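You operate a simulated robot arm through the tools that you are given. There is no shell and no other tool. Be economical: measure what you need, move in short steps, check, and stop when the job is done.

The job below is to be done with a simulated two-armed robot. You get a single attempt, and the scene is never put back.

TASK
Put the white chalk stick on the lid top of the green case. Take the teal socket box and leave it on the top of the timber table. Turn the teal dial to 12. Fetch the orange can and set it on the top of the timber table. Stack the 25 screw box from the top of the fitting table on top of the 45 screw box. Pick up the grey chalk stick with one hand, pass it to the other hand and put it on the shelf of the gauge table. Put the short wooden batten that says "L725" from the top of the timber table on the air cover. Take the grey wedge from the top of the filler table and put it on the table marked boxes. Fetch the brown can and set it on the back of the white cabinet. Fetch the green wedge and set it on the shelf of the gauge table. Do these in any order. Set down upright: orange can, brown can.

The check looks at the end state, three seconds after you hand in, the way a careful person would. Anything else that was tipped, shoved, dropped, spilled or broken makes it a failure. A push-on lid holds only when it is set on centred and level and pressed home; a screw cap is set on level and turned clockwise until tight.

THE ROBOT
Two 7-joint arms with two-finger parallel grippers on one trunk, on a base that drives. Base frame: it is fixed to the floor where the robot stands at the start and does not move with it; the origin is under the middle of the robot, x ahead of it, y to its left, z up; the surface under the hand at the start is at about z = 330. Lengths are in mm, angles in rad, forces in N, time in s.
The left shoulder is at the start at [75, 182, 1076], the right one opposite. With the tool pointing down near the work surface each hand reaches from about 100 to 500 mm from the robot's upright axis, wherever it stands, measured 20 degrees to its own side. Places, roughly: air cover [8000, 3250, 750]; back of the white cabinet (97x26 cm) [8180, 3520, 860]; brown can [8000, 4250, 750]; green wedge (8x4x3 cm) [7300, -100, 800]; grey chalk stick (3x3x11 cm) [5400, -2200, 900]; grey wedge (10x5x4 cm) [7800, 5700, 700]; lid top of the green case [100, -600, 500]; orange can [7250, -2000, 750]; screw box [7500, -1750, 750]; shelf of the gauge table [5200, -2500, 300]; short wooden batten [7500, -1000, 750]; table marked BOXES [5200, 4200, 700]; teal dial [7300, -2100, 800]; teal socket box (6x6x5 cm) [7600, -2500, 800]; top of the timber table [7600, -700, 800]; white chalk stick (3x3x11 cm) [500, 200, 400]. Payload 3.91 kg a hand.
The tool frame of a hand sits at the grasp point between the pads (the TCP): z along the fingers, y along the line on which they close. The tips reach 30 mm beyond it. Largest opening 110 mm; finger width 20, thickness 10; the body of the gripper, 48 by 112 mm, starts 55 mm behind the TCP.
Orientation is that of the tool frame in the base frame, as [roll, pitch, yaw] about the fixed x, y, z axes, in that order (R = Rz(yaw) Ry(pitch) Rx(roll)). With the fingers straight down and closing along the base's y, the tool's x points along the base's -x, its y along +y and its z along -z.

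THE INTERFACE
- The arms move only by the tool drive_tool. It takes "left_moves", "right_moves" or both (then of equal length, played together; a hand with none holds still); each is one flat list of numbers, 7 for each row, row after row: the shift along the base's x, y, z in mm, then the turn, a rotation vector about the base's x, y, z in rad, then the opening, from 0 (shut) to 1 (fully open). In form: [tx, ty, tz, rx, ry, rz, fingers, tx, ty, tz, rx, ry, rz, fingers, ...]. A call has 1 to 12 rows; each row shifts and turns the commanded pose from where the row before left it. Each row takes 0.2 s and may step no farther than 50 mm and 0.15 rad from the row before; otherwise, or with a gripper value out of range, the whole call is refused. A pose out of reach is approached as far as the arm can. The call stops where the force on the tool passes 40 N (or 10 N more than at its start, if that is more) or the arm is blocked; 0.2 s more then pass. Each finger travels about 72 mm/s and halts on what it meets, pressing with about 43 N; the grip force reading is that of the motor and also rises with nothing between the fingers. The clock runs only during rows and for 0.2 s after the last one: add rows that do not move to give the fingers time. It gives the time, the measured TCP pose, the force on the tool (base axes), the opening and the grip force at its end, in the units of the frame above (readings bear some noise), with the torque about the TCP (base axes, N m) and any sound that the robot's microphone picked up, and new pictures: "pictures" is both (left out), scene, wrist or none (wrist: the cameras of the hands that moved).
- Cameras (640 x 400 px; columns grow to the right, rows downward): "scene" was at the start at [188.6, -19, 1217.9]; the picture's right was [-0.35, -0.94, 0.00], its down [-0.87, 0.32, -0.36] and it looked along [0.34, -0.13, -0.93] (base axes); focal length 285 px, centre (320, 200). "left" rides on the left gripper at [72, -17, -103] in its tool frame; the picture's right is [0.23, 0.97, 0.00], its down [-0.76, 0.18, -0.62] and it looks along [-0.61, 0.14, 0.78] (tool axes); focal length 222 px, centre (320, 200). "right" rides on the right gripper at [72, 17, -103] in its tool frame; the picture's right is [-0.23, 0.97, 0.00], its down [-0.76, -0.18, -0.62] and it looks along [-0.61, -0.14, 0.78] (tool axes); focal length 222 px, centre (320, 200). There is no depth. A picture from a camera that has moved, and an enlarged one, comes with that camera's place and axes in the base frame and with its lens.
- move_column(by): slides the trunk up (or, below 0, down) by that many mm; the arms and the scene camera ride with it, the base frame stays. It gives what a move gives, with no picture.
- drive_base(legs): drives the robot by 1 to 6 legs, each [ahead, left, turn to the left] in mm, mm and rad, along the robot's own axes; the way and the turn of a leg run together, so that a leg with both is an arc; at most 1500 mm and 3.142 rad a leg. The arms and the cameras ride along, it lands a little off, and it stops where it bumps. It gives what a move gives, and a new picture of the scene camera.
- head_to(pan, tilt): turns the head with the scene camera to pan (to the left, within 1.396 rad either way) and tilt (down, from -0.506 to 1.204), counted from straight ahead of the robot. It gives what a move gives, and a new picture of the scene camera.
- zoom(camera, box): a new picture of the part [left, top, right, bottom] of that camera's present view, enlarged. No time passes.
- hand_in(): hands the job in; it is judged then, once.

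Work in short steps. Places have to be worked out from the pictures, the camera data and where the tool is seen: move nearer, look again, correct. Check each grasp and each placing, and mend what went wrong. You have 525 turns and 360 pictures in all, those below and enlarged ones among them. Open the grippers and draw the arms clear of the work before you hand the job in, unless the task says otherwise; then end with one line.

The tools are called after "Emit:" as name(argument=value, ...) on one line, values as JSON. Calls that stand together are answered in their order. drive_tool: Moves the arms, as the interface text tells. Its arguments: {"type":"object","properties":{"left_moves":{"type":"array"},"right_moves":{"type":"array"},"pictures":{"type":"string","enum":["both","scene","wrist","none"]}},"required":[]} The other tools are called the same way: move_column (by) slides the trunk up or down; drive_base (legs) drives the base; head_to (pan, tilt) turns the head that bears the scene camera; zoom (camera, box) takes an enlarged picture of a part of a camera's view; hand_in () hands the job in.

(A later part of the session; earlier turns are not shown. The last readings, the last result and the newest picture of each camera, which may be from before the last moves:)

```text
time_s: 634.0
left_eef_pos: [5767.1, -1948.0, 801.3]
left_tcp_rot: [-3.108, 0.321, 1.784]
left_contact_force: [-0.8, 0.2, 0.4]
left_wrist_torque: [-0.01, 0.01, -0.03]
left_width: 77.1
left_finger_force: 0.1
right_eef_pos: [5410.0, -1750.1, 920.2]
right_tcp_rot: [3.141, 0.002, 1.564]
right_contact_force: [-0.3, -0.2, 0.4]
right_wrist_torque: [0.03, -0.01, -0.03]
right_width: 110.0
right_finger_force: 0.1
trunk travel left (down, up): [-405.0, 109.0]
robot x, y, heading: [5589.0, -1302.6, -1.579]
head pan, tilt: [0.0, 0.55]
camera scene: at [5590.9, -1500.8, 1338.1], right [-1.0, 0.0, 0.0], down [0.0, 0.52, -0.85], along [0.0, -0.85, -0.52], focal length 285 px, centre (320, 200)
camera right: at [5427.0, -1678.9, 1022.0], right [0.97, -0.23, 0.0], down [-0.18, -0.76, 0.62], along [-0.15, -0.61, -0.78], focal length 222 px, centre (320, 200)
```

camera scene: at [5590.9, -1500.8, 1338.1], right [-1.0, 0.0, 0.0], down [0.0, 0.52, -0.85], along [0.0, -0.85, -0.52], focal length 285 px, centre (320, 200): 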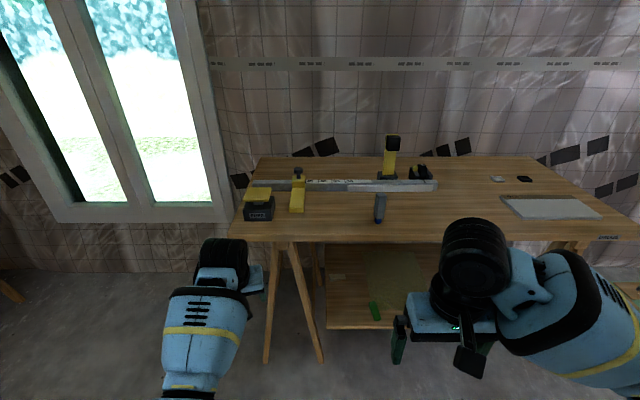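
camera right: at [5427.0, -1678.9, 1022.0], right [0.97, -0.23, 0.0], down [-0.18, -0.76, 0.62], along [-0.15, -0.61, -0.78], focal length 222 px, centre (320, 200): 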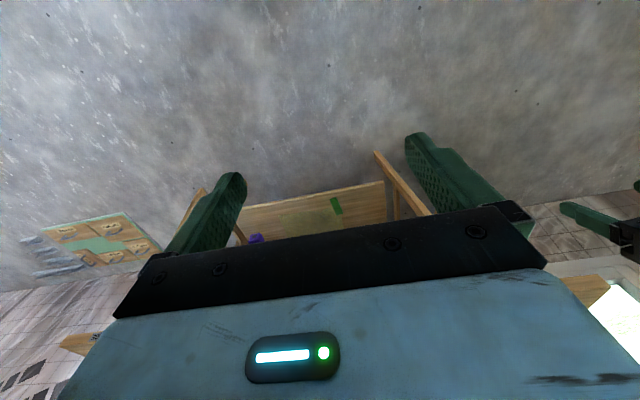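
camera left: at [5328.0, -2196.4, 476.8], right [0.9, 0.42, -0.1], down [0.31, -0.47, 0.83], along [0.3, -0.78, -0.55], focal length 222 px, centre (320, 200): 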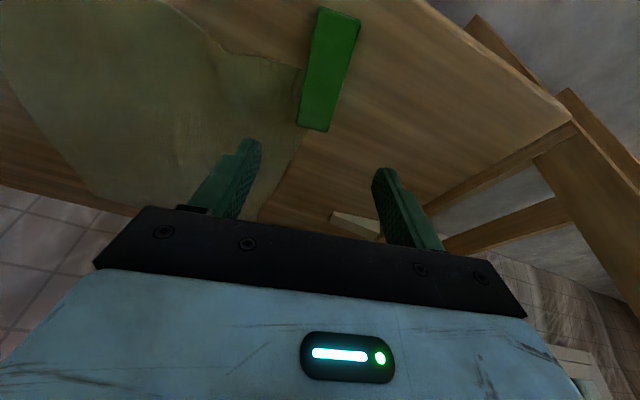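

Retract and raise the left hand before approaching the table.

Emit:
drive_tool(left_moves=[0, 40, 25, 0.05, 0, 0, 0.8, 0, 40, 25, 0.05, 0, 0, 0.8, 0, 40, 20, 0.05, 0, 0, 0.8, 0, 40, 20, 0.05, 0, 0, 0.8, 0, 40, 10, 0.05, 0, 0, 0.8, 0, 0, 0, 0.05, 0, 0, 0.8, 0, 0, 0, 0, 0, 0, 0.8], pictures="none")

Emit:
drive_base(legs=[[330, 0, 0.008]])

Emit:
drive_tool(right_moves=[0, 0, 15, 0, 0, 0, 1, 0, 0, 0, 0, 0, 0, 1], pictures="both")

```text
time_s: 635.8
left_eef_pos: [5825.7, -1804.6, 797.6]
left_tcp_rot: [3.023, 0.049, 1.805]
left_contact_force: [-0.4, 0.9, 0.6]
left_wrist_torque: [-0.01, -0.02, 0.03]
left_width: 87.6
left_finger_force: 0.1
left hand out of reach, approached as far as the arm can: row 3, 4, 5, 6
right_eef_pos: [5409.8, -1749.8, 920.2]
right_tcp_rot: [-3.14, 0.002, 1.563]
right_contact_force: [-0.6, 0.0, 0.0]
right_wrist_torque: [0.01, 0.01, 0.02]
right_width: 110.1
right_finger_force: 0.0
trunk travel left (down, up): [-405.0, 109.0]
robot x, y, heading: [5589.6, -1298.5, -1.571]
head pan, tilt: [0.0, 0.55]
stopped in row 7 (left hand): the arm was blocked; the commanded pose is now the measured one
```

```text
time_s: 638.0
left_eef_pos: [5829.8, -2130.0, 797.2]
left_tcp_rot: [3.022, 0.047, 1.818]
left_contact_force: [0.3, -0.1, -0.1]
left_wrist_torque: [-0.01, -0.02, 0.0]
left_width: 88.0
left_finger_force: 0.0
right_eef_pos: [5414.9, -2080.1, 918.4]
right_tcp_rot: [-3.141, 0.001, 1.574]
right_contact_force: [0.4, -0.4, -0.4]
right_wrist_torque: [0.0, 0.03, -0.01]
right_width: 109.9
right_finger_force: 0.1
trunk travel left (down, up): [-405.0, 109.0]
robot x, y, heading: [5590.1, -1626.8, -1.568]
head pan, tilt: [0.0, 0.55]
camera scene: at [5593.3, -1828.9, 1338.1], right [-1.0, -0.01, 0.0], down [0.0, 0.52, -0.85], along [0.01, -0.85, -0.52], focal length 285 px, centre (320, 200)
```

scene: 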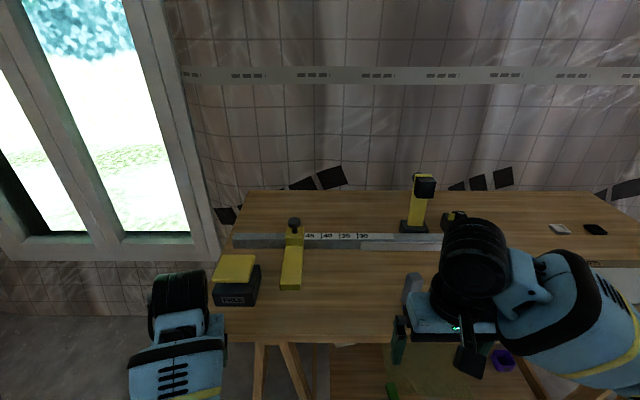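

```text
time_s: 638.6
left_eef_pos: [5831.5, -2129.4, 797.4]
left_tcp_rot: [3.022, 0.047, 1.817]
left_contact_force: [0.4, -0.6, -0.5]
left_wrist_torque: [0.0, 0.02, 0.04]
left_width: 88.0
left_finger_force: 0.1
right_eef_pos: [5415.1, -2079.0, 934.5]
right_tcp_rot: [-3.142, 0.001, 1.574]
right_contact_force: [0.4, 0.5, -0.6]
right_wrist_torque: [0.01, 0.02, -0.02]
right_width: 109.9
right_finger_force: 0.1
trunk travel left (down, up): [-405.0, 109.0]
robot x, y, heading: [5591.7, -1626.6, -1.562]
head pan, tilt: [0.0, 0.55]
camera scene: at [5593.2, -1828.5, 1338.1], right [-1.0, -0.01, 0.0], down [0.0, 0.52, -0.85], along [0.01, -0.85, -0.52], focal length 285 px, centre (320, 200)
camera right: at [5431.3, -2008.4, 1036.8], right [0.97, -0.22, 0.0], down [-0.17, -0.76, 0.62], along [-0.14, -0.61, -0.78], focal length 222 px, centre (320, 200)
```

scene: 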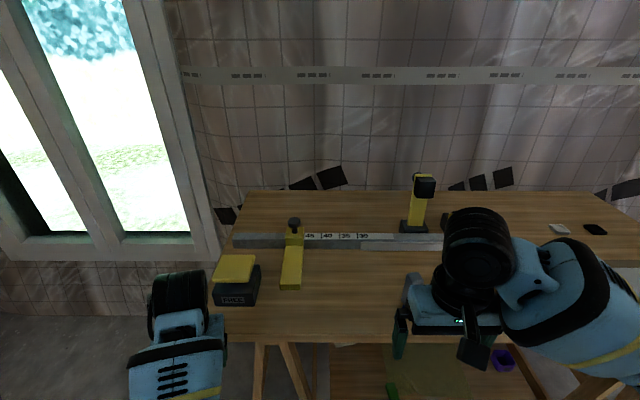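
right: 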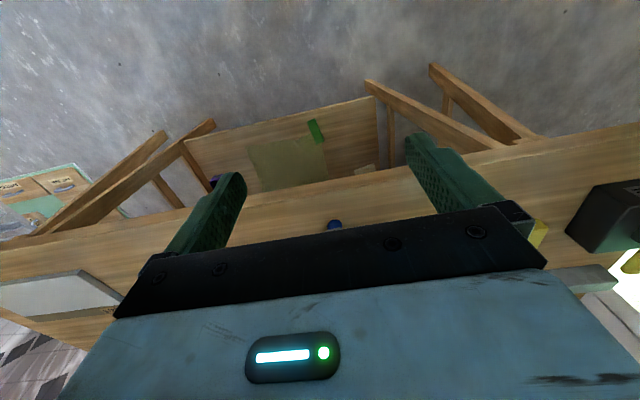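

Move the left hand outward past the table end, then forward 60 and bring the right hand over the chalk (≈[5397,-2262]).

Emit:
drive_tool(left_moves=[35, 0, 10, 0, 0, 0, 0.8, 35, 5, 10, 0, 0, 0, 0.8, 35, 5, 10, 0, 0, 0, 0.8, 0, 0, 0, 0, 0, 0, 0.8], right_moves=[-4, -30, 10, 0, 0, 0, 1, -4, -35, 8, 0, 0, 0, 1, -4, -30, 0, 0, 0, 0, 1, 0, 0, 0, 0, 0, 0, 1], pictures="none")

Emit:
drive_base(legs=[[70, 0, -0.005]])

Emit:
drive_tool(right_moves=[0, 0, 0, 0, 0, 0, 1], pictures="wrist")

```text
time_s: 639.6
left_eef_pos: [5935.5, -2117.8, 827.9]
left_tcp_rot: [3.023, 0.047, 1.817]
left_contact_force: [0.2, -0.4, 0.3]
left_wrist_torque: [-0.03, -0.04, 0.0]
left_width: 88.1
left_finger_force: 0.0
right_eef_pos: [5402.9, -2175.6, 952.2]
right_tcp_rot: [3.14, 0.003, 1.576]
right_contact_force: [-0.3, -0.4, -0.2]
right_wrist_torque: [0.02, 0.04, 0.01]
right_width: 110.0
right_finger_force: 0.0
trunk travel left (down, up): [-405.0, 109.0]
robot x, y, heading: [5593.0, -1627.2, -1.569]
head pan, tilt: [0.0, 0.55]
```

```text
time_s: 640.6
left_eef_pos: [5933.3, -2190.9, 827.9]
left_tcp_rot: [3.024, 0.049, 1.813]
left_contact_force: [0.1, 0.0, 1.0]
left_wrist_torque: [0.01, -0.04, 0.02]
left_width: 88.1
left_finger_force: 0.1
right_eef_pos: [5401.6, -2242.0, 951.3]
right_tcp_rot: [3.141, 0.0, 1.571]
right_contact_force: [-0.4, -0.5, -0.5]
right_wrist_torque: [0.0, -0.02, 0.01]
right_width: 110.2
right_finger_force: 0.1
trunk travel left (down, up): [-405.0, 109.0]
robot x, y, heading: [5592.5, -1697.5, -1.572]
head pan, tilt: [0.0, 0.55]
camera scene: at [5592.6, -1898.8, 1338.0], right [-1.0, 0.0, 0.0], down [0.0, 0.52, -0.85], along [0.0, -0.85, -0.52], focal length 285 px, centre (320, 200)
```

scene: 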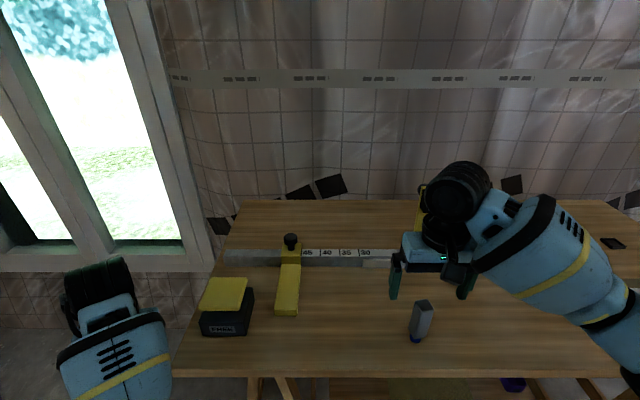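

```text
time_s: 641.0
left_eef_pos: [5933.8, -2190.1, 827.8]
left_tcp_rot: [3.024, 0.048, 1.811]
left_contact_force: [-0.1, 0.3, -0.2]
left_wrist_torque: [0.01, -0.01, 0.02]
left_width: 87.9
left_finger_force: 0.1
right_eef_pos: [5401.3, -2242.8, 953.3]
right_tcp_rot: [3.141, 0.002, 1.572]
right_contact_force: [0.7, -0.3, 0.1]
right_wrist_torque: [0.0, 0.01, -0.01]
right_width: 109.8
right_finger_force: 0.0
trunk travel left (down, up): [-405.0, 109.0]
robot x, y, heading: [5592.5, -1698.6, -1.568]
head pan, tilt: [0.0, 0.55]
camera right: at [5417.7, -2170.9, 1055.5], right [0.97, -0.23, 0.0], down [-0.18, -0.76, 0.62], along [-0.14, -0.61, -0.78], focal length 222 px, centre (320, 200)
```

right: 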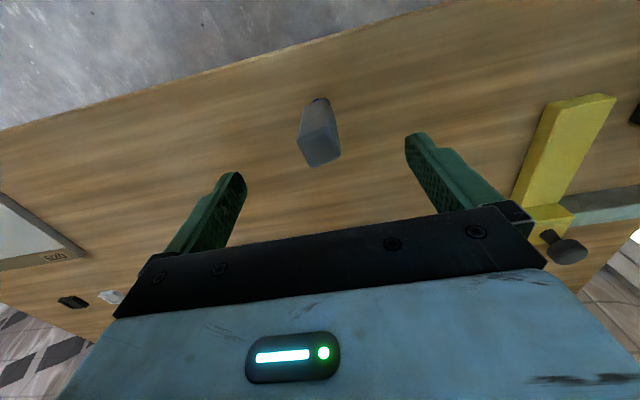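

Emit:
zoom(camera="right", box=[270, 80, 370, 180])

```text
4.00 times, centred on (320, 130) of right
camera zoom: at [5417.7, -2170.9, 1055.5], right [0.97, -0.23, 0.0], down [-0.18, -0.76, 0.62], along [-0.14, -0.61, -0.78], focal length 888 px, centre (320, 480)
```

zoom: 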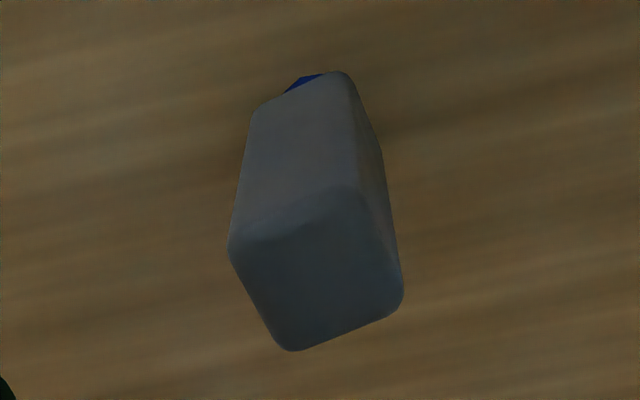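

Chalk centre ≈[5400,-2250], yaw ≈+0.17, top ≈888. Rotate to match and descend.

Emit:
drive_tool(right_moves=[0, -4, -20, 0, 0, 0.09, 1, -1, -3, -25, 0, 0, 0.08, 1, 0, 0, -20, 0, 0, 0, 1, 0, 0, -12, 0, 0, 0, 1, 0, 0, -8, 0, 0, 0, 1, 0, 0, 0, 0, 0, 0, 1], pictures="wrist")

```text
time_s: 642.4
left_eef_pos: [5934.0, -2190.9, 827.0]
left_tcp_rot: [3.023, 0.049, 1.813]
left_contact_force: [0.7, 0.2, -0.1]
left_wrist_torque: [-0.03, -0.02, 0.01]
left_width: 88.3
left_finger_force: 0.0
right_eef_pos: [5399.3, -2250.1, 868.5]
right_tcp_rot: [3.141, 0.002, 1.74]
right_contact_force: [-0.1, 0.8, 0.6]
right_wrist_torque: [-0.02, -0.01, -0.01]
right_width: 110.1
right_finger_force: 0.0
trunk travel left (down, up): [-405.0, 109.0]
robot x, y, heading: [5593.6, -1693.9, -1.576]
head pan, tilt: [0.0, 0.55]
camera right: at [5403.5, -2176.3, 970.3], right [1.0, -0.06, 0.0], down [-0.05, -0.78, 0.62], along [-0.04, -0.62, -0.78], focal length 222 px, centre (320, 200)
```

right: 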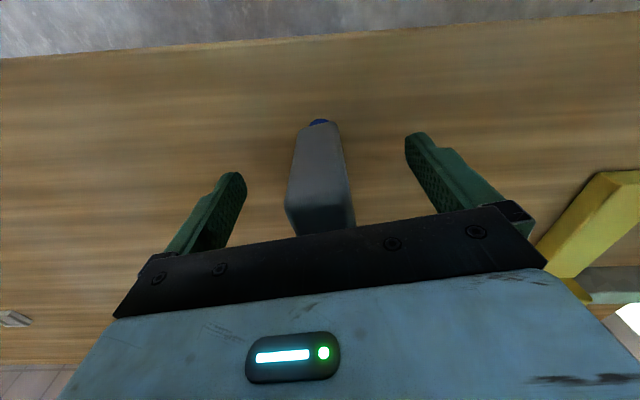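

Emit:
drive_tool(right_moves=[0, 0, 0, 0, 0, 0, 0.7, 0, 0, 0, 0, 0, 0, 0.4, 0, 0, 0, 0, 0, 0, 0.15, 0, 0, 0, 0, 0, 0, 0.15, 0, 0, 0, 0, 0, 0, 0.15, 0, 0, 30, 0, 0, 0, 0.15, 0, 0, 40, 0, 0, 0, 0.15, 0, 0, 40, 0, 0, 0, 0.15, 0, 0, 0, 0, 0, 0, 0.15], pictures="wrist")

```text
time_s: 644.4
left_eef_pos: [5934.2, -2190.3, 825.6]
left_tcp_rot: [3.022, 0.048, 1.812]
left_contact_force: [-0.7, -0.4, -0.4]
left_wrist_torque: [0.0, 0.02, -0.03]
left_width: 87.8
left_finger_force: 0.1
right_eef_pos: [5398.7, -2249.6, 977.8]
right_tcp_rot: [3.141, 0.001, 1.74]
right_contact_force: [0.6, 0.3, -0.5]
right_wrist_torque: [0.03, 0.05, 0.03]
right_width: 27.5
right_finger_force: 43.2
trunk travel left (down, up): [-405.0, 109.0]
robot x, y, heading: [5589.2, -1698.0, -1.568]
head pan, tilt: [0.0, 0.55]
camera right: at [5403.0, -2176.8, 1080.1], right [1.0, -0.06, 0.0], down [-0.05, -0.78, 0.62], along [-0.04, -0.62, -0.78], focal length 222 px, centre (320, 200)
```

right: 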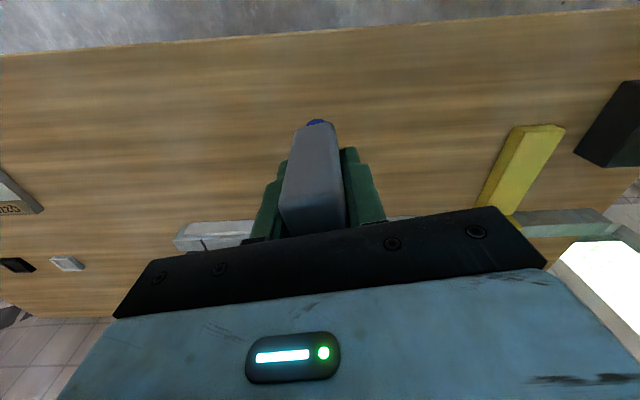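

Chalk held by the right hand. Back away into free space for the hand-over.

Emit:
drive_base(legs=[[-500, 0, 0]])

Emit:
drive_tool(right_moves=[30, -5, 0, 0, 0, -0.06, 0.15, 30, -5, 0, 0, 0, -0.06, 0.15, 30, 0, 0, 0, 0, -0.05, 0.15, 30, 0, 0, 0, 0, 0, 0.15, 30, 0, 0, 0, 0, 0, 0.15, 0, 0, 0, 0, 0, 0, 0.15], left_moves=[0, 10, 5, 0.05, 0.01, -0.06, 0.9, 0, 10, 5, 0.05, 0.01, -0.06, 0.9, 0, 10, 0, 0.02, 0, -0.06, 0.9, 0, 0, 0, 0, 0, -0.06, 0.9, 0, 0, 0, 0, 0, 0, 0.9, 0, 0, 0, 0, 0, 0, 0.9], pictures="both")

```text
time_s: 647.3
left_eef_pos: [5932.2, -1692.9, 827.4]
left_tcp_rot: [3.023, 0.048, 1.81]
left_contact_force: [0.0, 0.7, -0.3]
left_wrist_torque: [-0.03, 0.0, -0.01]
left_width: 88.1
left_finger_force: 0.1
right_eef_pos: [5398.0, -1751.3, 977.9]
right_tcp_rot: [-3.141, 0.003, 1.739]
right_contact_force: [-0.4, 0.2, 0.0]
right_wrist_torque: [-0.04, 0.0, 0.02]
right_width: 27.1
right_finger_force: 43.3
trunk travel left (down, up): [-405.0, 109.0]
robot x, y, heading: [5593.0, -1200.0, -1.566]
head pan, tilt: [0.0, 0.55]
camera scene: at [5592.1, -1399.9, 1338.2], right [-1.0, 0.0, 0.0], down [0.0, 0.52, -0.85], along [0.0, -0.85, -0.52], focal length 285 px, centre (320, 200)
```

scene: 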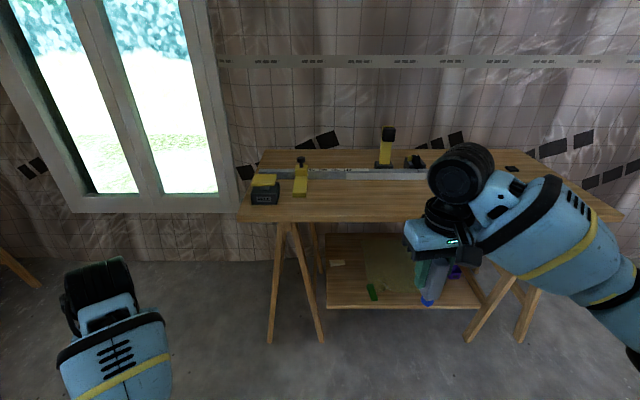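

```text
time_s: 648.7
left_eef_pos: [5957.4, -1663.0, 841.9]
left_tcp_rot: [2.983, -0.069, 1.605]
left_contact_force: [-0.2, -0.4, -0.6]
left_wrist_torque: [-0.01, -0.03, 0.02]
left_width: 98.8
left_finger_force: 0.1
right_eef_pos: [5548.1, -1761.3, 977.5]
right_tcp_rot: [-3.141, 0.002, 1.569]
right_contact_force: [0.6, 0.0, -0.9]
right_wrist_torque: [0.03, -0.01, 0.0]
right_width: 27.3
right_finger_force: 42.5
trunk travel left (down, up): [-405.0, 109.0]
robot x, y, heading: [5591.3, -1198.8, -1.573]
head pan, tilt: [0.0, 0.55]
camera scene: at [5591.6, -1400.3, 1338.2], right [-1.0, 0.0, 0.0], down [0.0, 0.52, -0.85], along [0.0, -0.85, -0.52], focal length 285 px, centre (320, 200)
camera right: at [5564.7, -1690.5, 1079.5], right [0.97, -0.23, 0.0], down [-0.18, -0.76, 0.62], along [-0.14, -0.61, -0.78], focal length 222 px, centre (320, 200)
camera left: at [5924.1, -1596.8, 946.4], right [0.95, 0.25, 0.17], down [0.1, -0.8, 0.59], along [0.28, -0.55, -0.79], focal length 222 px, centre (320, 200)
```

scene: 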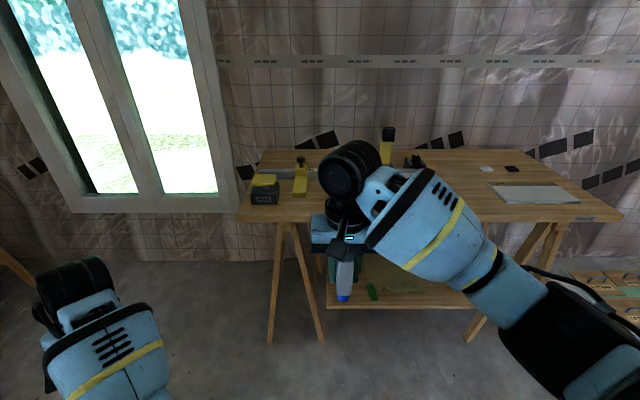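
right: 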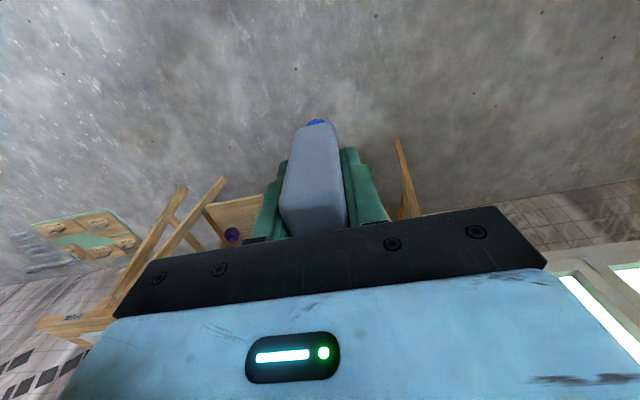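
left: 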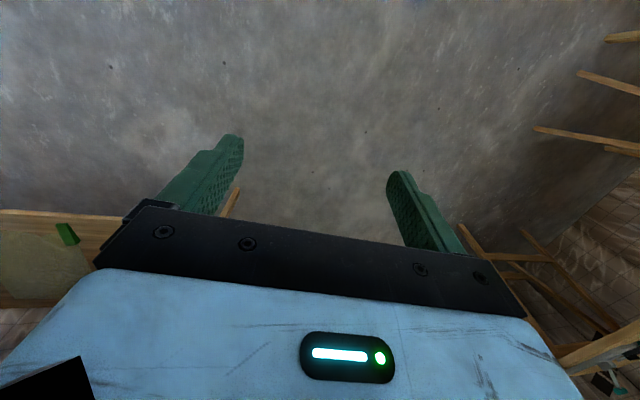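

Pitch the left hand up to horizontal (pointing forward) in free space.

Emit:
drive_tool(left_moves=[-5, -8, 3, -0.135, 0, -0.013, 0.9, -5, -8, 3, -0.135, 0, -0.013, 0.9, -5, -8, 3, -0.135, 0, -0.013, 0.9, -5, -8, 3, -0.135, 0, -0.013, 0.9, -5, -8, 3, -0.135, 0, -0.013, 0.9, -5, -8, 3, -0.135, 0, -0.013, 0.9, -5, -8, 3, -0.135, 0, -0.013, 0.9, -5, -8, 3, -0.135, 0, -0.013, 0.9, -5, -8, 3, -0.135, 0, -0.013, 0.9, -5, -8, 3, -0.135, 0, -0.013, 0.9, -5, -8, 3, -0.135, 0, -0.013, 0.9, -5, -8, 3, -0.13, 0, -0.013, 0.9], pictures="both")

```text
time_s: 651.3
left_eef_pos: [5872.3, -1758.2, 872.1]
left_tcp_rot: [1.77, 1.47, 0.22]
left_contact_force: [0.3, -0.1, -0.2]
left_wrist_torque: [0.02, 0.0, 0.0]
left_width: 98.8
left_finger_force: 0.1
right_eef_pos: [5548.3, -1761.6, 977.4]
right_tcp_rot: [-3.142, 0.002, 1.569]
right_contact_force: [-0.1, -0.5, 0.0]
right_wrist_torque: [0.01, 0.03, 0.0]
right_width: 27.3
right_finger_force: 42.7
trunk travel left (down, up): [-405.0, 109.0]
robot x, y, heading: [5590.0, -1204.7, -1.572]
head pan, tilt: [0.0, 0.55]
camera scene: at [5592.6, -1400.5, 1338.1], right [-1.0, 0.0, 0.0], down [0.0, 0.52, -0.85], along [0.0, -0.85, -0.52], focal length 285 px, centre (320, 200)
camera left: at [5861.0, -1653.0, 801.2], right [0.99, 0.03, -0.13], down [0.09, 0.61, 0.79], along [0.1, -0.79, 0.6], focal length 222 px, centre (320, 200)
```

scene: 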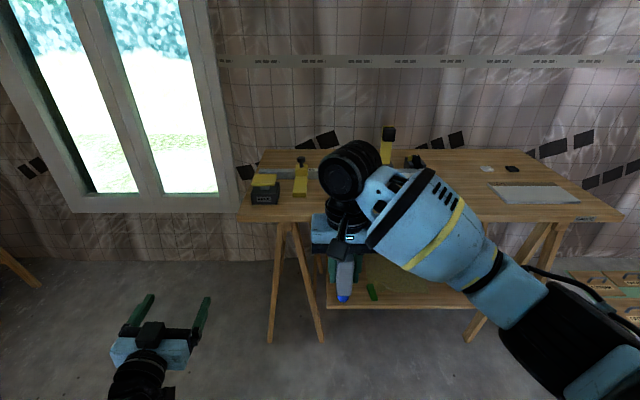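
left: 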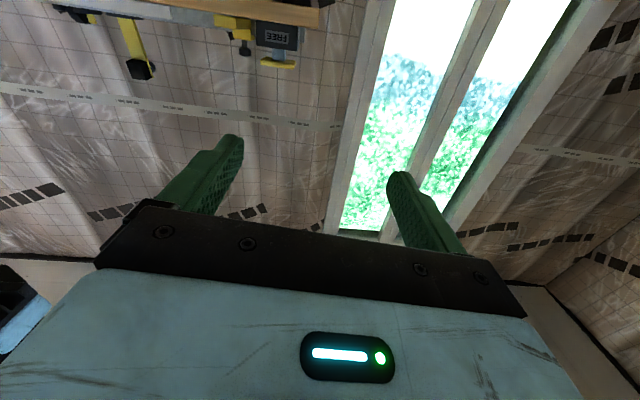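

Left hand is horizontal. Bring the chalk a bit to the left, and move the left hand behind/below it.

Emit:
drive_tool(left_moves=[0, 35, 15, 0, 0.05, 0, 0.9, 0, 35, 15, 0, 0.048, 0, 0.9, 0, 35, 15, 0, 0, 0, 0.9, -40, 0, 0, 0, 0, 0, 0.9, -45, 0, 0, 0, 0, 0, 0.9, -45, 0, 0, 0, 0, 0, 0.9, -45, 0, 0, 0, 0, 0, 0.9, -40, 0, 0, 0, 0, 0, 0.9, 0, 0, 0, 0, 0, 0, 0.9], right_moves=[15, 0, 0, 0, 0, 0, 0.15, 20, 0, 0, 0, 0, 0, 0.15, 20, 0, 0, 0, 0, 0, 0.15, 0, 0, 0, 0, 0, 0, 0.15, 0, 0, 0, 0, 0, 0, 0.15, 0, 0, 0, 0, 0, 0, 0.15, 0, 0, 0, 0, 0, 0, 0.15, 0, 0, 0, 0, 0, 0, 0.15, 0, 0, 0, 0, 0, 0, 0.15], pictures="both")

```text
time_s: 652.7
left_eef_pos: [5784.3, -1652.3, 913.0]
left_tcp_rot: [1.567, 1.348, -0.046]
left_contact_force: [-0.3, 0.4, -0.4]
left_wrist_torque: [0.01, -0.01, 0.0]
left_width: 98.8
left_finger_force: 0.0
right_eef_pos: [5602.6, -1760.7, 976.6]
right_tcp_rot: [3.141, 0.001, 1.568]
right_contact_force: [-0.7, 0.7, -1.0]
right_wrist_torque: [0.01, -0.02, 0.0]
right_width: 27.3
right_finger_force: 43.6
trunk travel left (down, up): [-405.0, 109.0]
robot x, y, heading: [5593.4, -1199.9, -1.573]
head pan, tilt: [0.0, 0.55]
stopped in row 6 (left hand): the arm was blocked; the commanded pose is now the measured one
camera scene: at [5591.8, -1400.2, 1338.2], right [-1.0, 0.0, 0.0], down [0.0, 0.52, -0.85], along [0.0, -0.85, -0.52], focal length 285 px, centre (320, 200)
camera right: at [5619.9, -1690.2, 1079.6], right [0.97, -0.23, 0.0], down [-0.18, -0.76, 0.62], along [-0.14, -0.61, -0.78], focal length 222 px, centre (320, 200)
camera left: at [5789.0, -1548.7, 839.0], right [1.0, -0.04, -0.01], down [0.03, 0.62, 0.78], along [-0.03, -0.78, 0.62], focal length 222 px, centre (320, 200)
```

scene: 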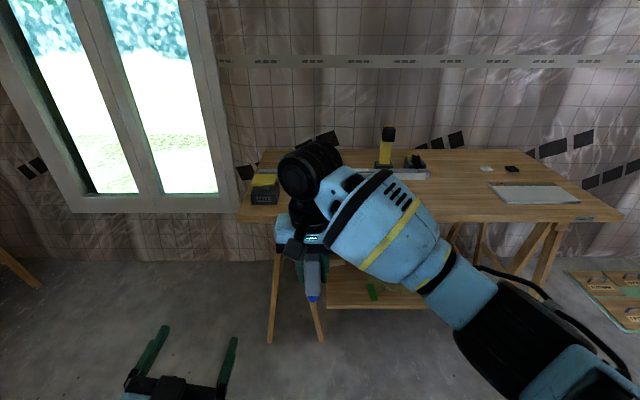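
right: 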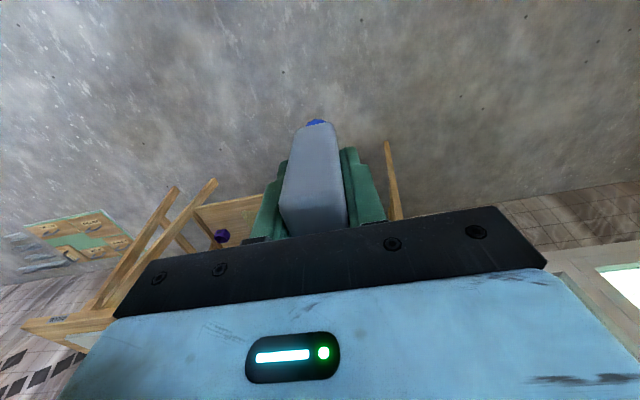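
left: 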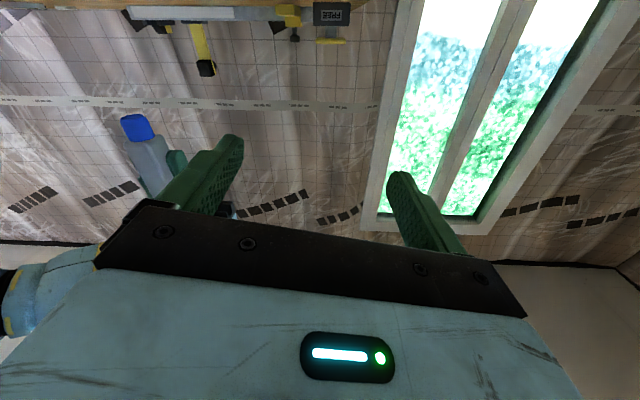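

Bring the chalk further left/forward and yaw the left hand to point right-forward.

Emit:
drive_tool(left_moves=[5, 0, 0, 0, 0.11, -0.05, 0.9, 0, -5, 0, 0, 0.11, -0.08, 0.9, -5, -5, 0, 0, 0, -0.12, 0.9, -5, -5, 0, 0, 0, -0.12, 0.9, -10, -5, 0, 0, 0, -0.1, 0.9, -10, -5, 0, 0, 0, -0.08, 0.9, 0, 0, 0, 0, 0, 0, 0.9], right_moves=[8, -5, 0, 0, 0, 0, 0.15, 8, -5, 0, 0, 0, 0, 0.15, 8, -5, 0, 0, 0, 0, 0.15, 8, -5, 0, 0, 0, 0, 0.15, 8, -5, 0, 0, 0, 0, 0.15, 8, -5, 0, 0, 0, 0, 0.15, 0, 0, 0, 0, 0, 0, 0.15], pictures="both")

```text
time_s: 654.3
left_eef_pos: [5758.0, -1678.4, 912.5]
left_tcp_rot: [-0.013, 1.546, -2.177]
left_contact_force: [0.1, 0.0, -0.4]
left_wrist_torque: [0.04, -0.05, -0.01]
left_width: 99.2
left_finger_force: 0.2
right_eef_pos: [5651.9, -1791.3, 976.3]
right_tcp_rot: [-3.141, 0.004, 1.569]
right_contact_force: [0.2, 0.0, -1.0]
right_wrist_torque: [-0.01, 0.02, -0.03]
right_width: 27.2
right_finger_force: 42.7
trunk travel left (down, up): [-405.0, 109.0]
robot x, y, heading: [5592.4, -1198.2, -1.57]
head pan, tilt: [0.0, 0.55]
camera scene: at [5591.8, -1400.1, 1338.2], right [-1.0, 0.0, 0.0], down [0.0, 0.52, -0.85], along [0.0, -0.85, -0.52], focal length 285 px, centre (320, 200)
camera right: at [5668.1, -1720.1, 1079.4], right [0.97, -0.23, 0.0], down [-0.18, -0.76, 0.62], along [-0.14, -0.61, -0.78], focal length 222 px, centre (320, 200)
camera left: at [5802.6, -1583.3, 838.8], right [0.81, -0.55, -0.23], down [0.51, 0.43, 0.75], along [-0.31, -0.72, 0.63], focal length 222 px, centre (320, 200)
```

scene: 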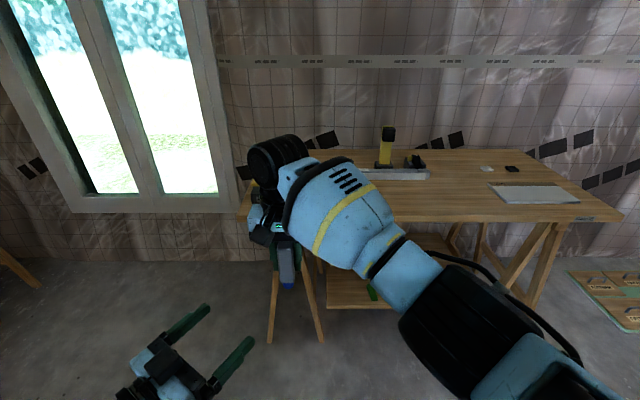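
right: 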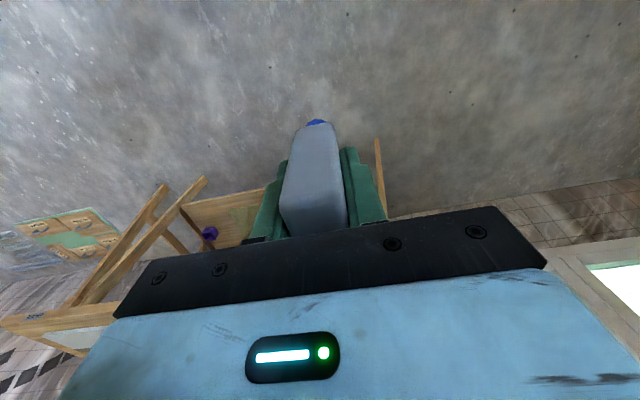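
left: 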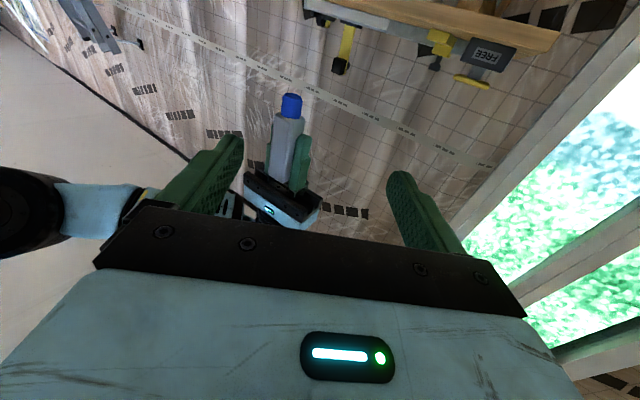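

Left hand is aligned with the chalk direction. Correct the 25 mm lateral offset and advance.

Emit:
drive_tool(left_moves=[-10, 7, 0, 0, 0, 0, 0.9, -11, 7, 0, 0, 0, 0, 0.9, -17, -25, 0, 0, 0, 0, 0.9, -17, -25, 0, 0, 0, 0, 0.9, -17, -25, 0, 0, 0, 0, 0.9, 0, 0, 0, 0, 0, 0, 0.9], pictures="both")

```text
time_s: 655.7
left_eef_pos: [5686.6, -1740.1, 912.0]
left_tcp_rot: [-0.008, 1.548, -2.17]
left_contact_force: [-0.7, -0.2, -0.2]
left_wrist_torque: [0.01, 0.01, -0.03]
left_width: 98.9
left_finger_force: 0.0
right_eef_pos: [5651.5, -1792.4, 976.7]
right_tcp_rot: [-3.14, 0.002, 1.568]
right_contact_force: [0.3, 0.0, -0.3]
right_wrist_torque: [0.0, 0.02, -0.01]
right_width: 27.4
right_finger_force: 42.8
trunk travel left (down, up): [-405.0, 109.0]
robot x, y, heading: [5593.5, -1200.8, -1.566]
head pan, tilt: [0.0, 0.55]
camera scene: at [5592.4, -1399.9, 1338.2], right [-1.0, 0.0, 0.0], down [0.0, 0.52, -0.85], along [0.0, -0.85, -0.52], focal length 285 px, centre (320, 200)
camera left: at [5729.8, -1644.6, 838.8], right [0.81, -0.55, -0.23], down [0.5, 0.43, 0.75], along [-0.31, -0.72, 0.63], focal length 222 px, centre (320, 200)
```

scene: 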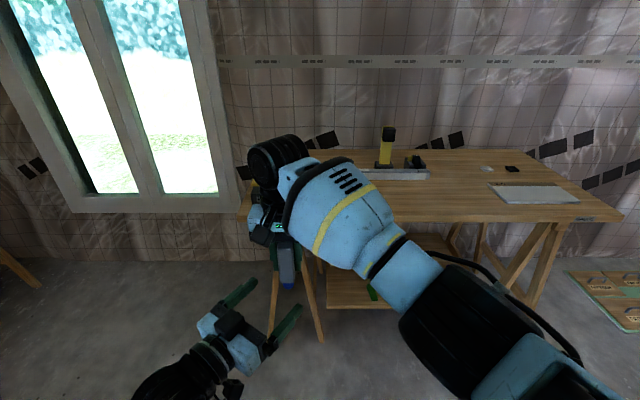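
left: 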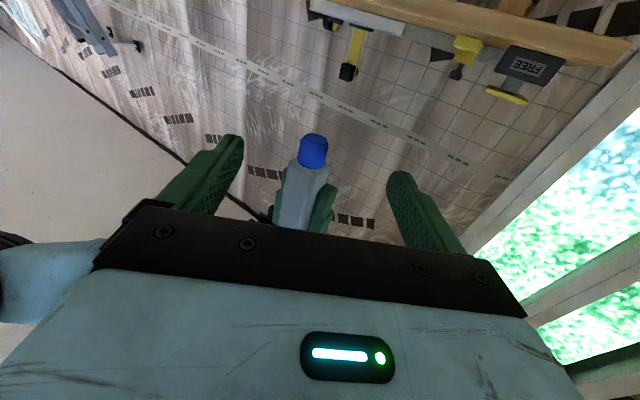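

Chalk's faces must align with the left fingers: rotate the right hand by −0.6 rad about vertical.

Emit:
drive_tool(right_moves=[0, 0, 0, 0, 0, -0.15, 0.15, 0, 0, 0, 0, 0, -0.15, 0.15, 0, 0, 0, 0, 0, -0.15, 0.15, 0, 0, 0, 0, 0, -0.146, 0.15, 0, 0, 0, 0, 0, 0, 0.15], pictures="none")

Emit:
zoom(camera="left", box=[160, 90, 480, 290])

```text
time_s: 656.9
left_eef_pos: [5687.6, -1739.2, 914.2]
left_tcp_rot: [0.0, 1.549, -2.163]
left_contact_force: [-0.1, -0.5, -0.4]
left_wrist_torque: [0.0, -0.04, 0.01]
left_width: 99.1
left_finger_force: 0.1
right_eef_pos: [5648.4, -1794.0, 974.8]
right_tcp_rot: [-3.137, 0.001, 0.963]
right_contact_force: [-0.5, -1.0, -0.2]
right_wrist_torque: [-0.01, -0.02, 0.0]
right_width: 27.2
right_finger_force: 42.9
trunk travel left (down, up): [-405.0, 109.0]
robot x, y, heading: [5592.6, -1193.5, -1.568]
head pan, tilt: [0.0, 0.55]
```

```text
2.00 times, centred on (320, 190) of left
camera zoom: at [5730.0, -1644.7, 838.8], right [0.81, -0.55, -0.23], down [0.5, 0.43, 0.75], along [-0.31, -0.72, 0.63], focal length 444 px, centre (320, 220)
```

zoom: 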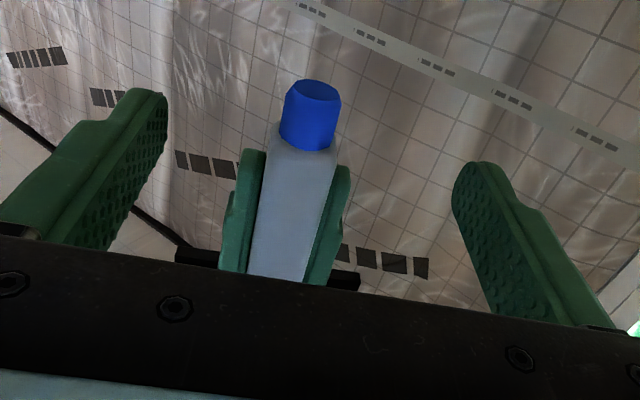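

Aligned. Raise left 11 mm and advance 66 mm so the chalk sits between its pads.

Emit:
drive_tool(left_moves=[-1, 1, 6, 0, 0, 0, 0.9, -1, 0, 5, 0, 0, 0, 0.9, -12, -18, 0, 0, 0, 0, 0.9, -12, -18, 0, 0, 0, 0, 0.9, -12, -18, 0, 0, 0, 0, 0.9, 0, 0, 0, 0, 0, 0, 0.9], pictures="both")

```text
time_s: 658.3
left_eef_pos: [5649.0, -1792.5, 923.2]
left_tcp_rot: [0.017, 1.546, -2.145]
left_contact_force: [0.1, -0.1, -0.7]
left_wrist_torque: [-0.03, 0.02, -0.02]
left_width: 99.2
left_finger_force: 0.1
right_eef_pos: [5647.4, -1793.5, 977.8]
right_tcp_rot: [-3.14, 0.005, 0.965]
right_contact_force: [0.7, 0.8, -0.6]
right_wrist_torque: [-0.01, -0.01, 0.02]
right_width: 27.2
right_finger_force: 43.2
trunk travel left (down, up): [-405.0, 109.0]
robot x, y, heading: [5594.9, -1200.8, -1.569]
head pan, tilt: [0.0, 0.55]
camera scene: at [5592.4, -1400.0, 1338.2], right [-1.0, 0.0, 0.0], down [0.0, 0.52, -0.85], along [0.0, -0.85, -0.52], focal length 285 px, centre (320, 200)
camera left: at [5692.7, -1697.2, 849.5], right [0.81, -0.55, -0.23], down [0.5, 0.43, 0.75], along [-0.31, -0.72, 0.63], focal length 222 px, centre (320, 200)
```

scene: 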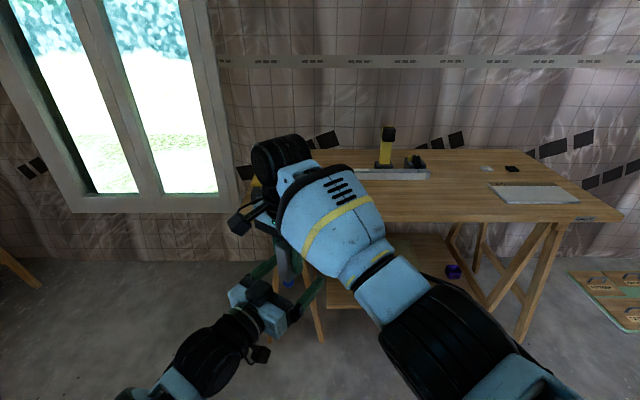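
left: 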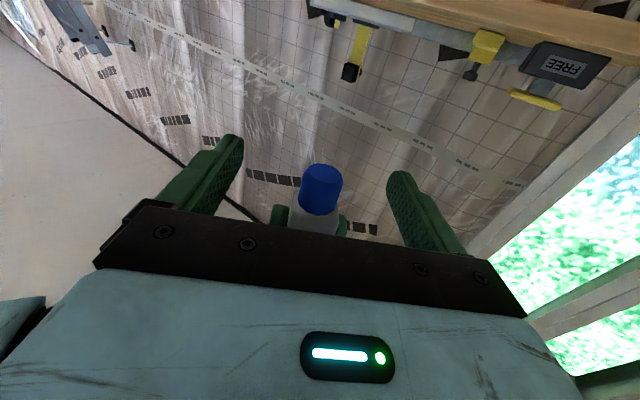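

Perfect. Close the left hand on the chalk while the right still holds.

Emit:
drive_tool(left_moves=[0, 0, 0, 0, 0, 0, 0.7, 0, 0, 0, 0, 0, 0, 0.5, 0, 0, 0, 0, 0, 0, 0.3, 0, 0, 0, 0, 0, 0, 0.15, 0, 0, 0, 0, 0, 0, 0.15, 0, 0, 0, 0, 0, 0, 0.15], pictures="wrist")

```text
time_s: 659.7
left_eef_pos: [5649.6, -1791.2, 923.4]
left_tcp_rot: [-0.017, 1.549, -2.18]
left_contact_force: [-1.7, 6.8, -1.8]
left_wrist_torque: [-0.43, 0.24, -0.34]
left_width: 27.4
left_finger_force: 43.2
right_eef_pos: [5647.8, -1794.8, 976.8]
right_tcp_rot: [-3.141, 0.004, 0.965]
right_contact_force: [1.9, -6.6, 2.3]
right_wrist_torque: [0.12, -0.39, 0.31]
right_width: 27.5
right_finger_force: 42.4
trunk travel left (down, up): [-405.0, 109.0]
robot x, y, heading: [5588.0, -1196.8, -1.569]
head pan, tilt: [0.0, 0.55]
camera left: at [5692.3, -1696.8, 849.1], right [0.81, -0.55, -0.23], down [0.51, 0.43, 0.75], along [-0.31, -0.72, 0.62], focal length 222 px, centre (320, 200)
```

left: 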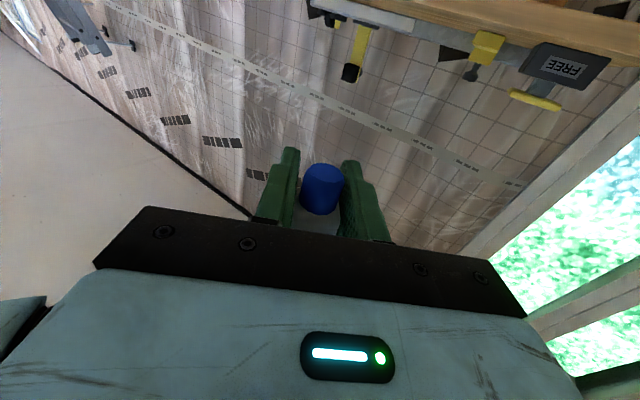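

Both hold it. Open the right hand and lift it straight away.

Emit:
drive_tool(right_moves=[0, 0, 0, 0, 0, 0, 0.4, 0, 0, 0, 0, 0, 0, 0.6, 0, 0, 0, 0, 0, 0, 0.6, 0, 0, 25, 0, 0, 0, 0.6, 0, 0, 25, 0, 0, 0, 0.6, -20, 0, 20, 0, 0, 0, 0.6, -40, 0, 0, 0, 0, 0, 0.6, -40, 0, 0, 0, 0, 0, 0.6, -40, 0, 0, 0, 0, 0, 0.6, 0, 0, 0, 0, 0, 0, 0.6], pictures="both")

```text
time_s: 661.9
left_eef_pos: [5650.1, -1791.1, 923.6]
left_tcp_rot: [-0.02, 1.547, -2.181]
left_contact_force: [0.5, -0.1, 1.1]
left_wrist_torque: [0.02, -0.01, -0.02]
left_width: 27.2
left_finger_force: 43.2
right_eef_pos: [5509.9, -1791.9, 1046.3]
right_tcp_rot: [-3.139, 0.001, 0.974]
right_contact_force: [0.6, 0.0, 0.1]
right_wrist_torque: [-0.03, 0.01, -0.02]
right_width: 66.1
right_finger_force: 0.1
trunk travel left (down, up): [-405.0, 109.0]
robot x, y, heading: [5590.4, -1201.8, -1.57]
head pan, tilt: [0.0, 0.55]
camera scene: at [5593.1, -1400.3, 1338.2], right [-1.0, 0.0, 0.0], down [0.0, 0.52, -0.85], along [0.0, -0.85, -0.52], focal length 285 px, centre (320, 200)
camera right: at [5565.5, -1741.7, 1149.4], right [0.68, -0.74, 0.0], down [-0.57, -0.53, 0.62], along [-0.46, -0.42, -0.78], focal length 222 px, centre (320, 200)
```

scene: 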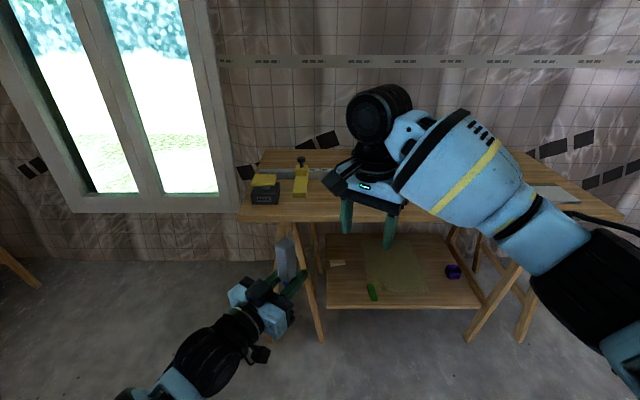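
right: 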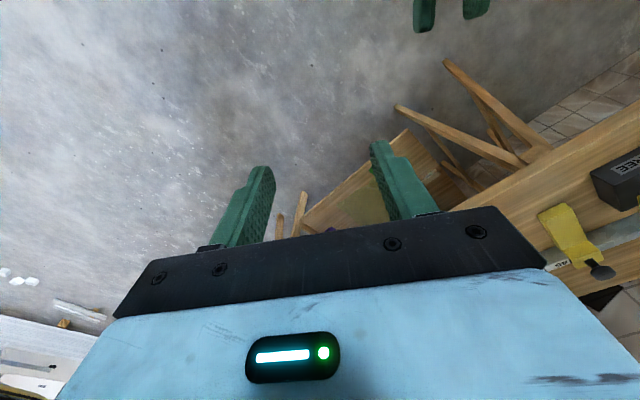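

Hand-over complete: chalk upright in the horizontal left hand. Straighten the left hand (yaw back) in free space.

Emit:
drive_tool(left_moves=[20, 0, 0, 0, 0, 0.1, 0.15, 20, 0, 0, 0, 0, 0.1, 0.15, 20, 0, 0, 0, 0, 0.1, 0.15, 20, 0, 0, 0, 0, 0.1, 0.15, 20, 0, 0, 0, 0, 0.1, 0.15, 20, 0, 0, 0, 0, 0.09, 0.15, 0, 0, 0, 0, 0, 0, 0.15], right_moves=[-30, 20, 0, 0, 0, 0.1, 0.6, -30, 20, 0, 0, 0, 0.1, 0.6, -30, 20, 0, 0, 0, 0.1, 0.6, -30, 20, 0, 0, 0, 0.1, 0.6, -30, 20, 0, 0, 0, 0.1, 0.6, -30, 20, 0, 0, 0, 0.09, 0.6, 0, 0, 0, 0, 0, 0, 0.6], pictures="none")

Emit:
move_column(by=-395)

Emit:
drive_base(legs=[[0, -310, 0]])

```text
time_s: 663.5
left_eef_pos: [5769.8, -1793.5, 923.4]
left_tcp_rot: [-0.003, 1.548, -1.571]
left_contact_force: [-0.2, 0.2, 0.2]
left_wrist_torque: [-0.02, 0.02, 0.0]
left_width: 27.1
left_finger_force: 43.6
right_eef_pos: [5330.6, -1671.6, 1046.5]
right_tcp_rot: [-3.14, 0.002, 1.563]
right_contact_force: [0.5, 0.4, -0.1]
right_wrist_torque: [0.0, 0.01, -0.03]
right_width: 66.1
right_finger_force: 0.1
trunk travel left (down, up): [-405.0, 109.0]
robot x, y, heading: [5593.4, -1200.4, -1.574]
head pan, tilt: [0.0, 0.55]
```

```text
time_s: 667.5
left_eef_pos: [5777.2, -1790.8, 630.7]
left_tcp_rot: [0.475, 1.459, -1.102]
left_contact_force: [0.4, -0.2, 0.4]
left_wrist_torque: [0.02, 0.0, 0.0]
left_width: 27.5
left_finger_force: 43.2
right_eef_pos: [5330.6, -1657.1, 736.3]
right_tcp_rot: [3.142, 0.042, 1.562]
right_contact_force: [-0.3, -1.1, -0.1]
right_wrist_torque: [0.04, 0.02, 0.02]
right_width: 66.1
right_finger_force: 0.0
trunk travel left (down, up): [-93.0, 421.0]
robot x, y, heading: [5591.9, -1197.2, -1.571]
head pan, tilt: [0.0, 0.55]
stopped: the arm was blocked; the commanded pose is now the measured one
```

```text
time_s: 670.8
left_eef_pos: [5464.0, -1790.3, 633.9]
left_tcp_rot: [0.461, 1.461, -1.119]
left_contact_force: [-0.1, -0.5, -0.8]
left_wrist_torque: [-0.01, 0.01, 0.01]
left_width: 27.0
left_finger_force: 42.9
right_eef_pos: [5019.1, -1654.6, 740.5]
right_tcp_rot: [-3.141, 0.047, 1.562]
right_contact_force: [-0.1, 0.2, 0.5]
right_wrist_torque: [-0.02, 0.02, 0.01]
right_width: 66.1
right_finger_force: 0.1
trunk travel left (down, up): [-93.0, 421.0]
robot x, y, heading: [5280.6, -1198.9, -1.568]
head pan, tilt: [0.0, 0.55]
camera scene: at [5280.8, -1509.0, 996.0], right [-1.0, 0.0, 0.0], down [0.0, 0.52, -0.85], along [0.0, -0.85, -0.52], focal length 285 px, centre (320, 200)
```

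scene: 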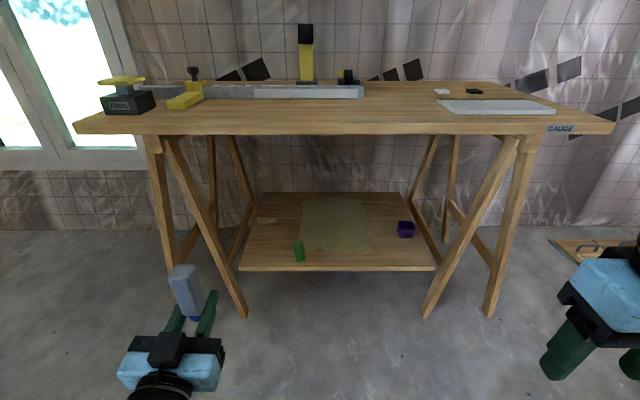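

The elbow is limited with a horizontal hand down low. Pitch the hand down again so the chalk lies horizontal, to place it as with the wedge.

Emit:
drive_tool(left_moves=[0, 0, 0, 0.138, 0.02, 0, 0.15, 0, 0, 0, 0.138, 0.02, 0, 0.15, 0, 0, 0, 0.138, 0, 0, 0.15, 0, 0, 0, 0.138, 0, 0, 0.15, 0, 0, 0, 0.138, 0, 0, 0.15, 0, 0, 0, 0.138, 0, 0, 0.15, 0, 0, 0, 0.138, 0, 0, 0.15, 0, 0, 0, 0.138, 0, 0, 0.15, 0, 0, 0, 0.138, 0, 0, 0.15, 0, 0, 0, 0.138, 0, 0, 0.15, 0, 0, 0, 0.138, 0, 0, 0.15, 0, 0, 0, 0, 0, 0, 0.15], pictures="both")

```text
time_s: 673.4
left_eef_pos: [5482.0, -1844.6, 559.9]
left_tcp_rot: [3.13, 0.145, 1.572]
left_contact_force: [0.5, -0.5, 0.2]
left_wrist_torque: [0.02, 0.02, -0.02]
left_width: 27.0
left_finger_force: 43.8
left hand out of reach, approached as far as the arm can: row 9, 10, 11
right_eef_pos: [5019.4, -1655.3, 740.8]
right_tcp_rot: [-3.141, 0.046, 1.563]
right_contact_force: [-0.3, -0.1, 0.6]
right_wrist_torque: [0.0, 0.01, -0.03]
right_width: 66.0
right_finger_force: 0.1
trunk travel left (down, up): [-93.0, 421.0]
robot x, y, heading: [5279.8, -1197.7, -1.576]
head pan, tilt: [0.0, 0.55]
camera scene: at [5280.8, -1509.1, 995.8], right [-1.0, 0.0, 0.0], down [0.0, 0.52, -0.85], along [0.0, -0.85, -0.52], focal length 285 px, centre (320, 200)
camera left: at [5464.1, -1757.0, 652.5], right [0.97, 0.23, -0.02], down [0.17, -0.66, 0.73], along [0.15, -0.71, -0.68], focal length 222 px, centre (320, 200)
```

scene: 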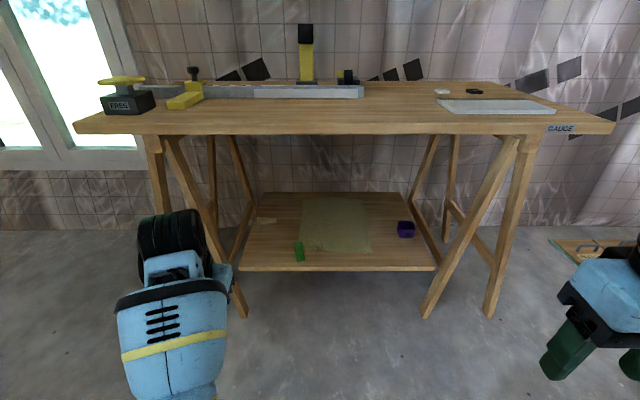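
left: 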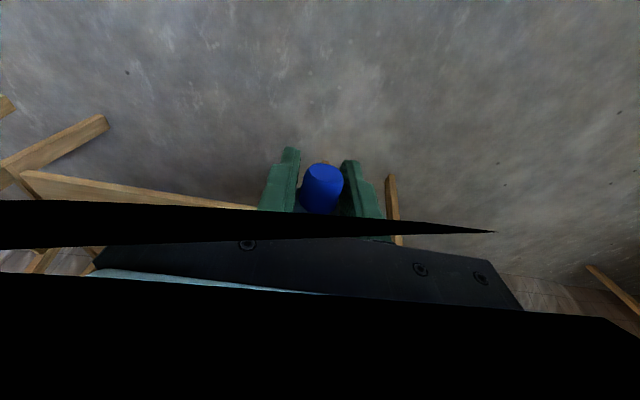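

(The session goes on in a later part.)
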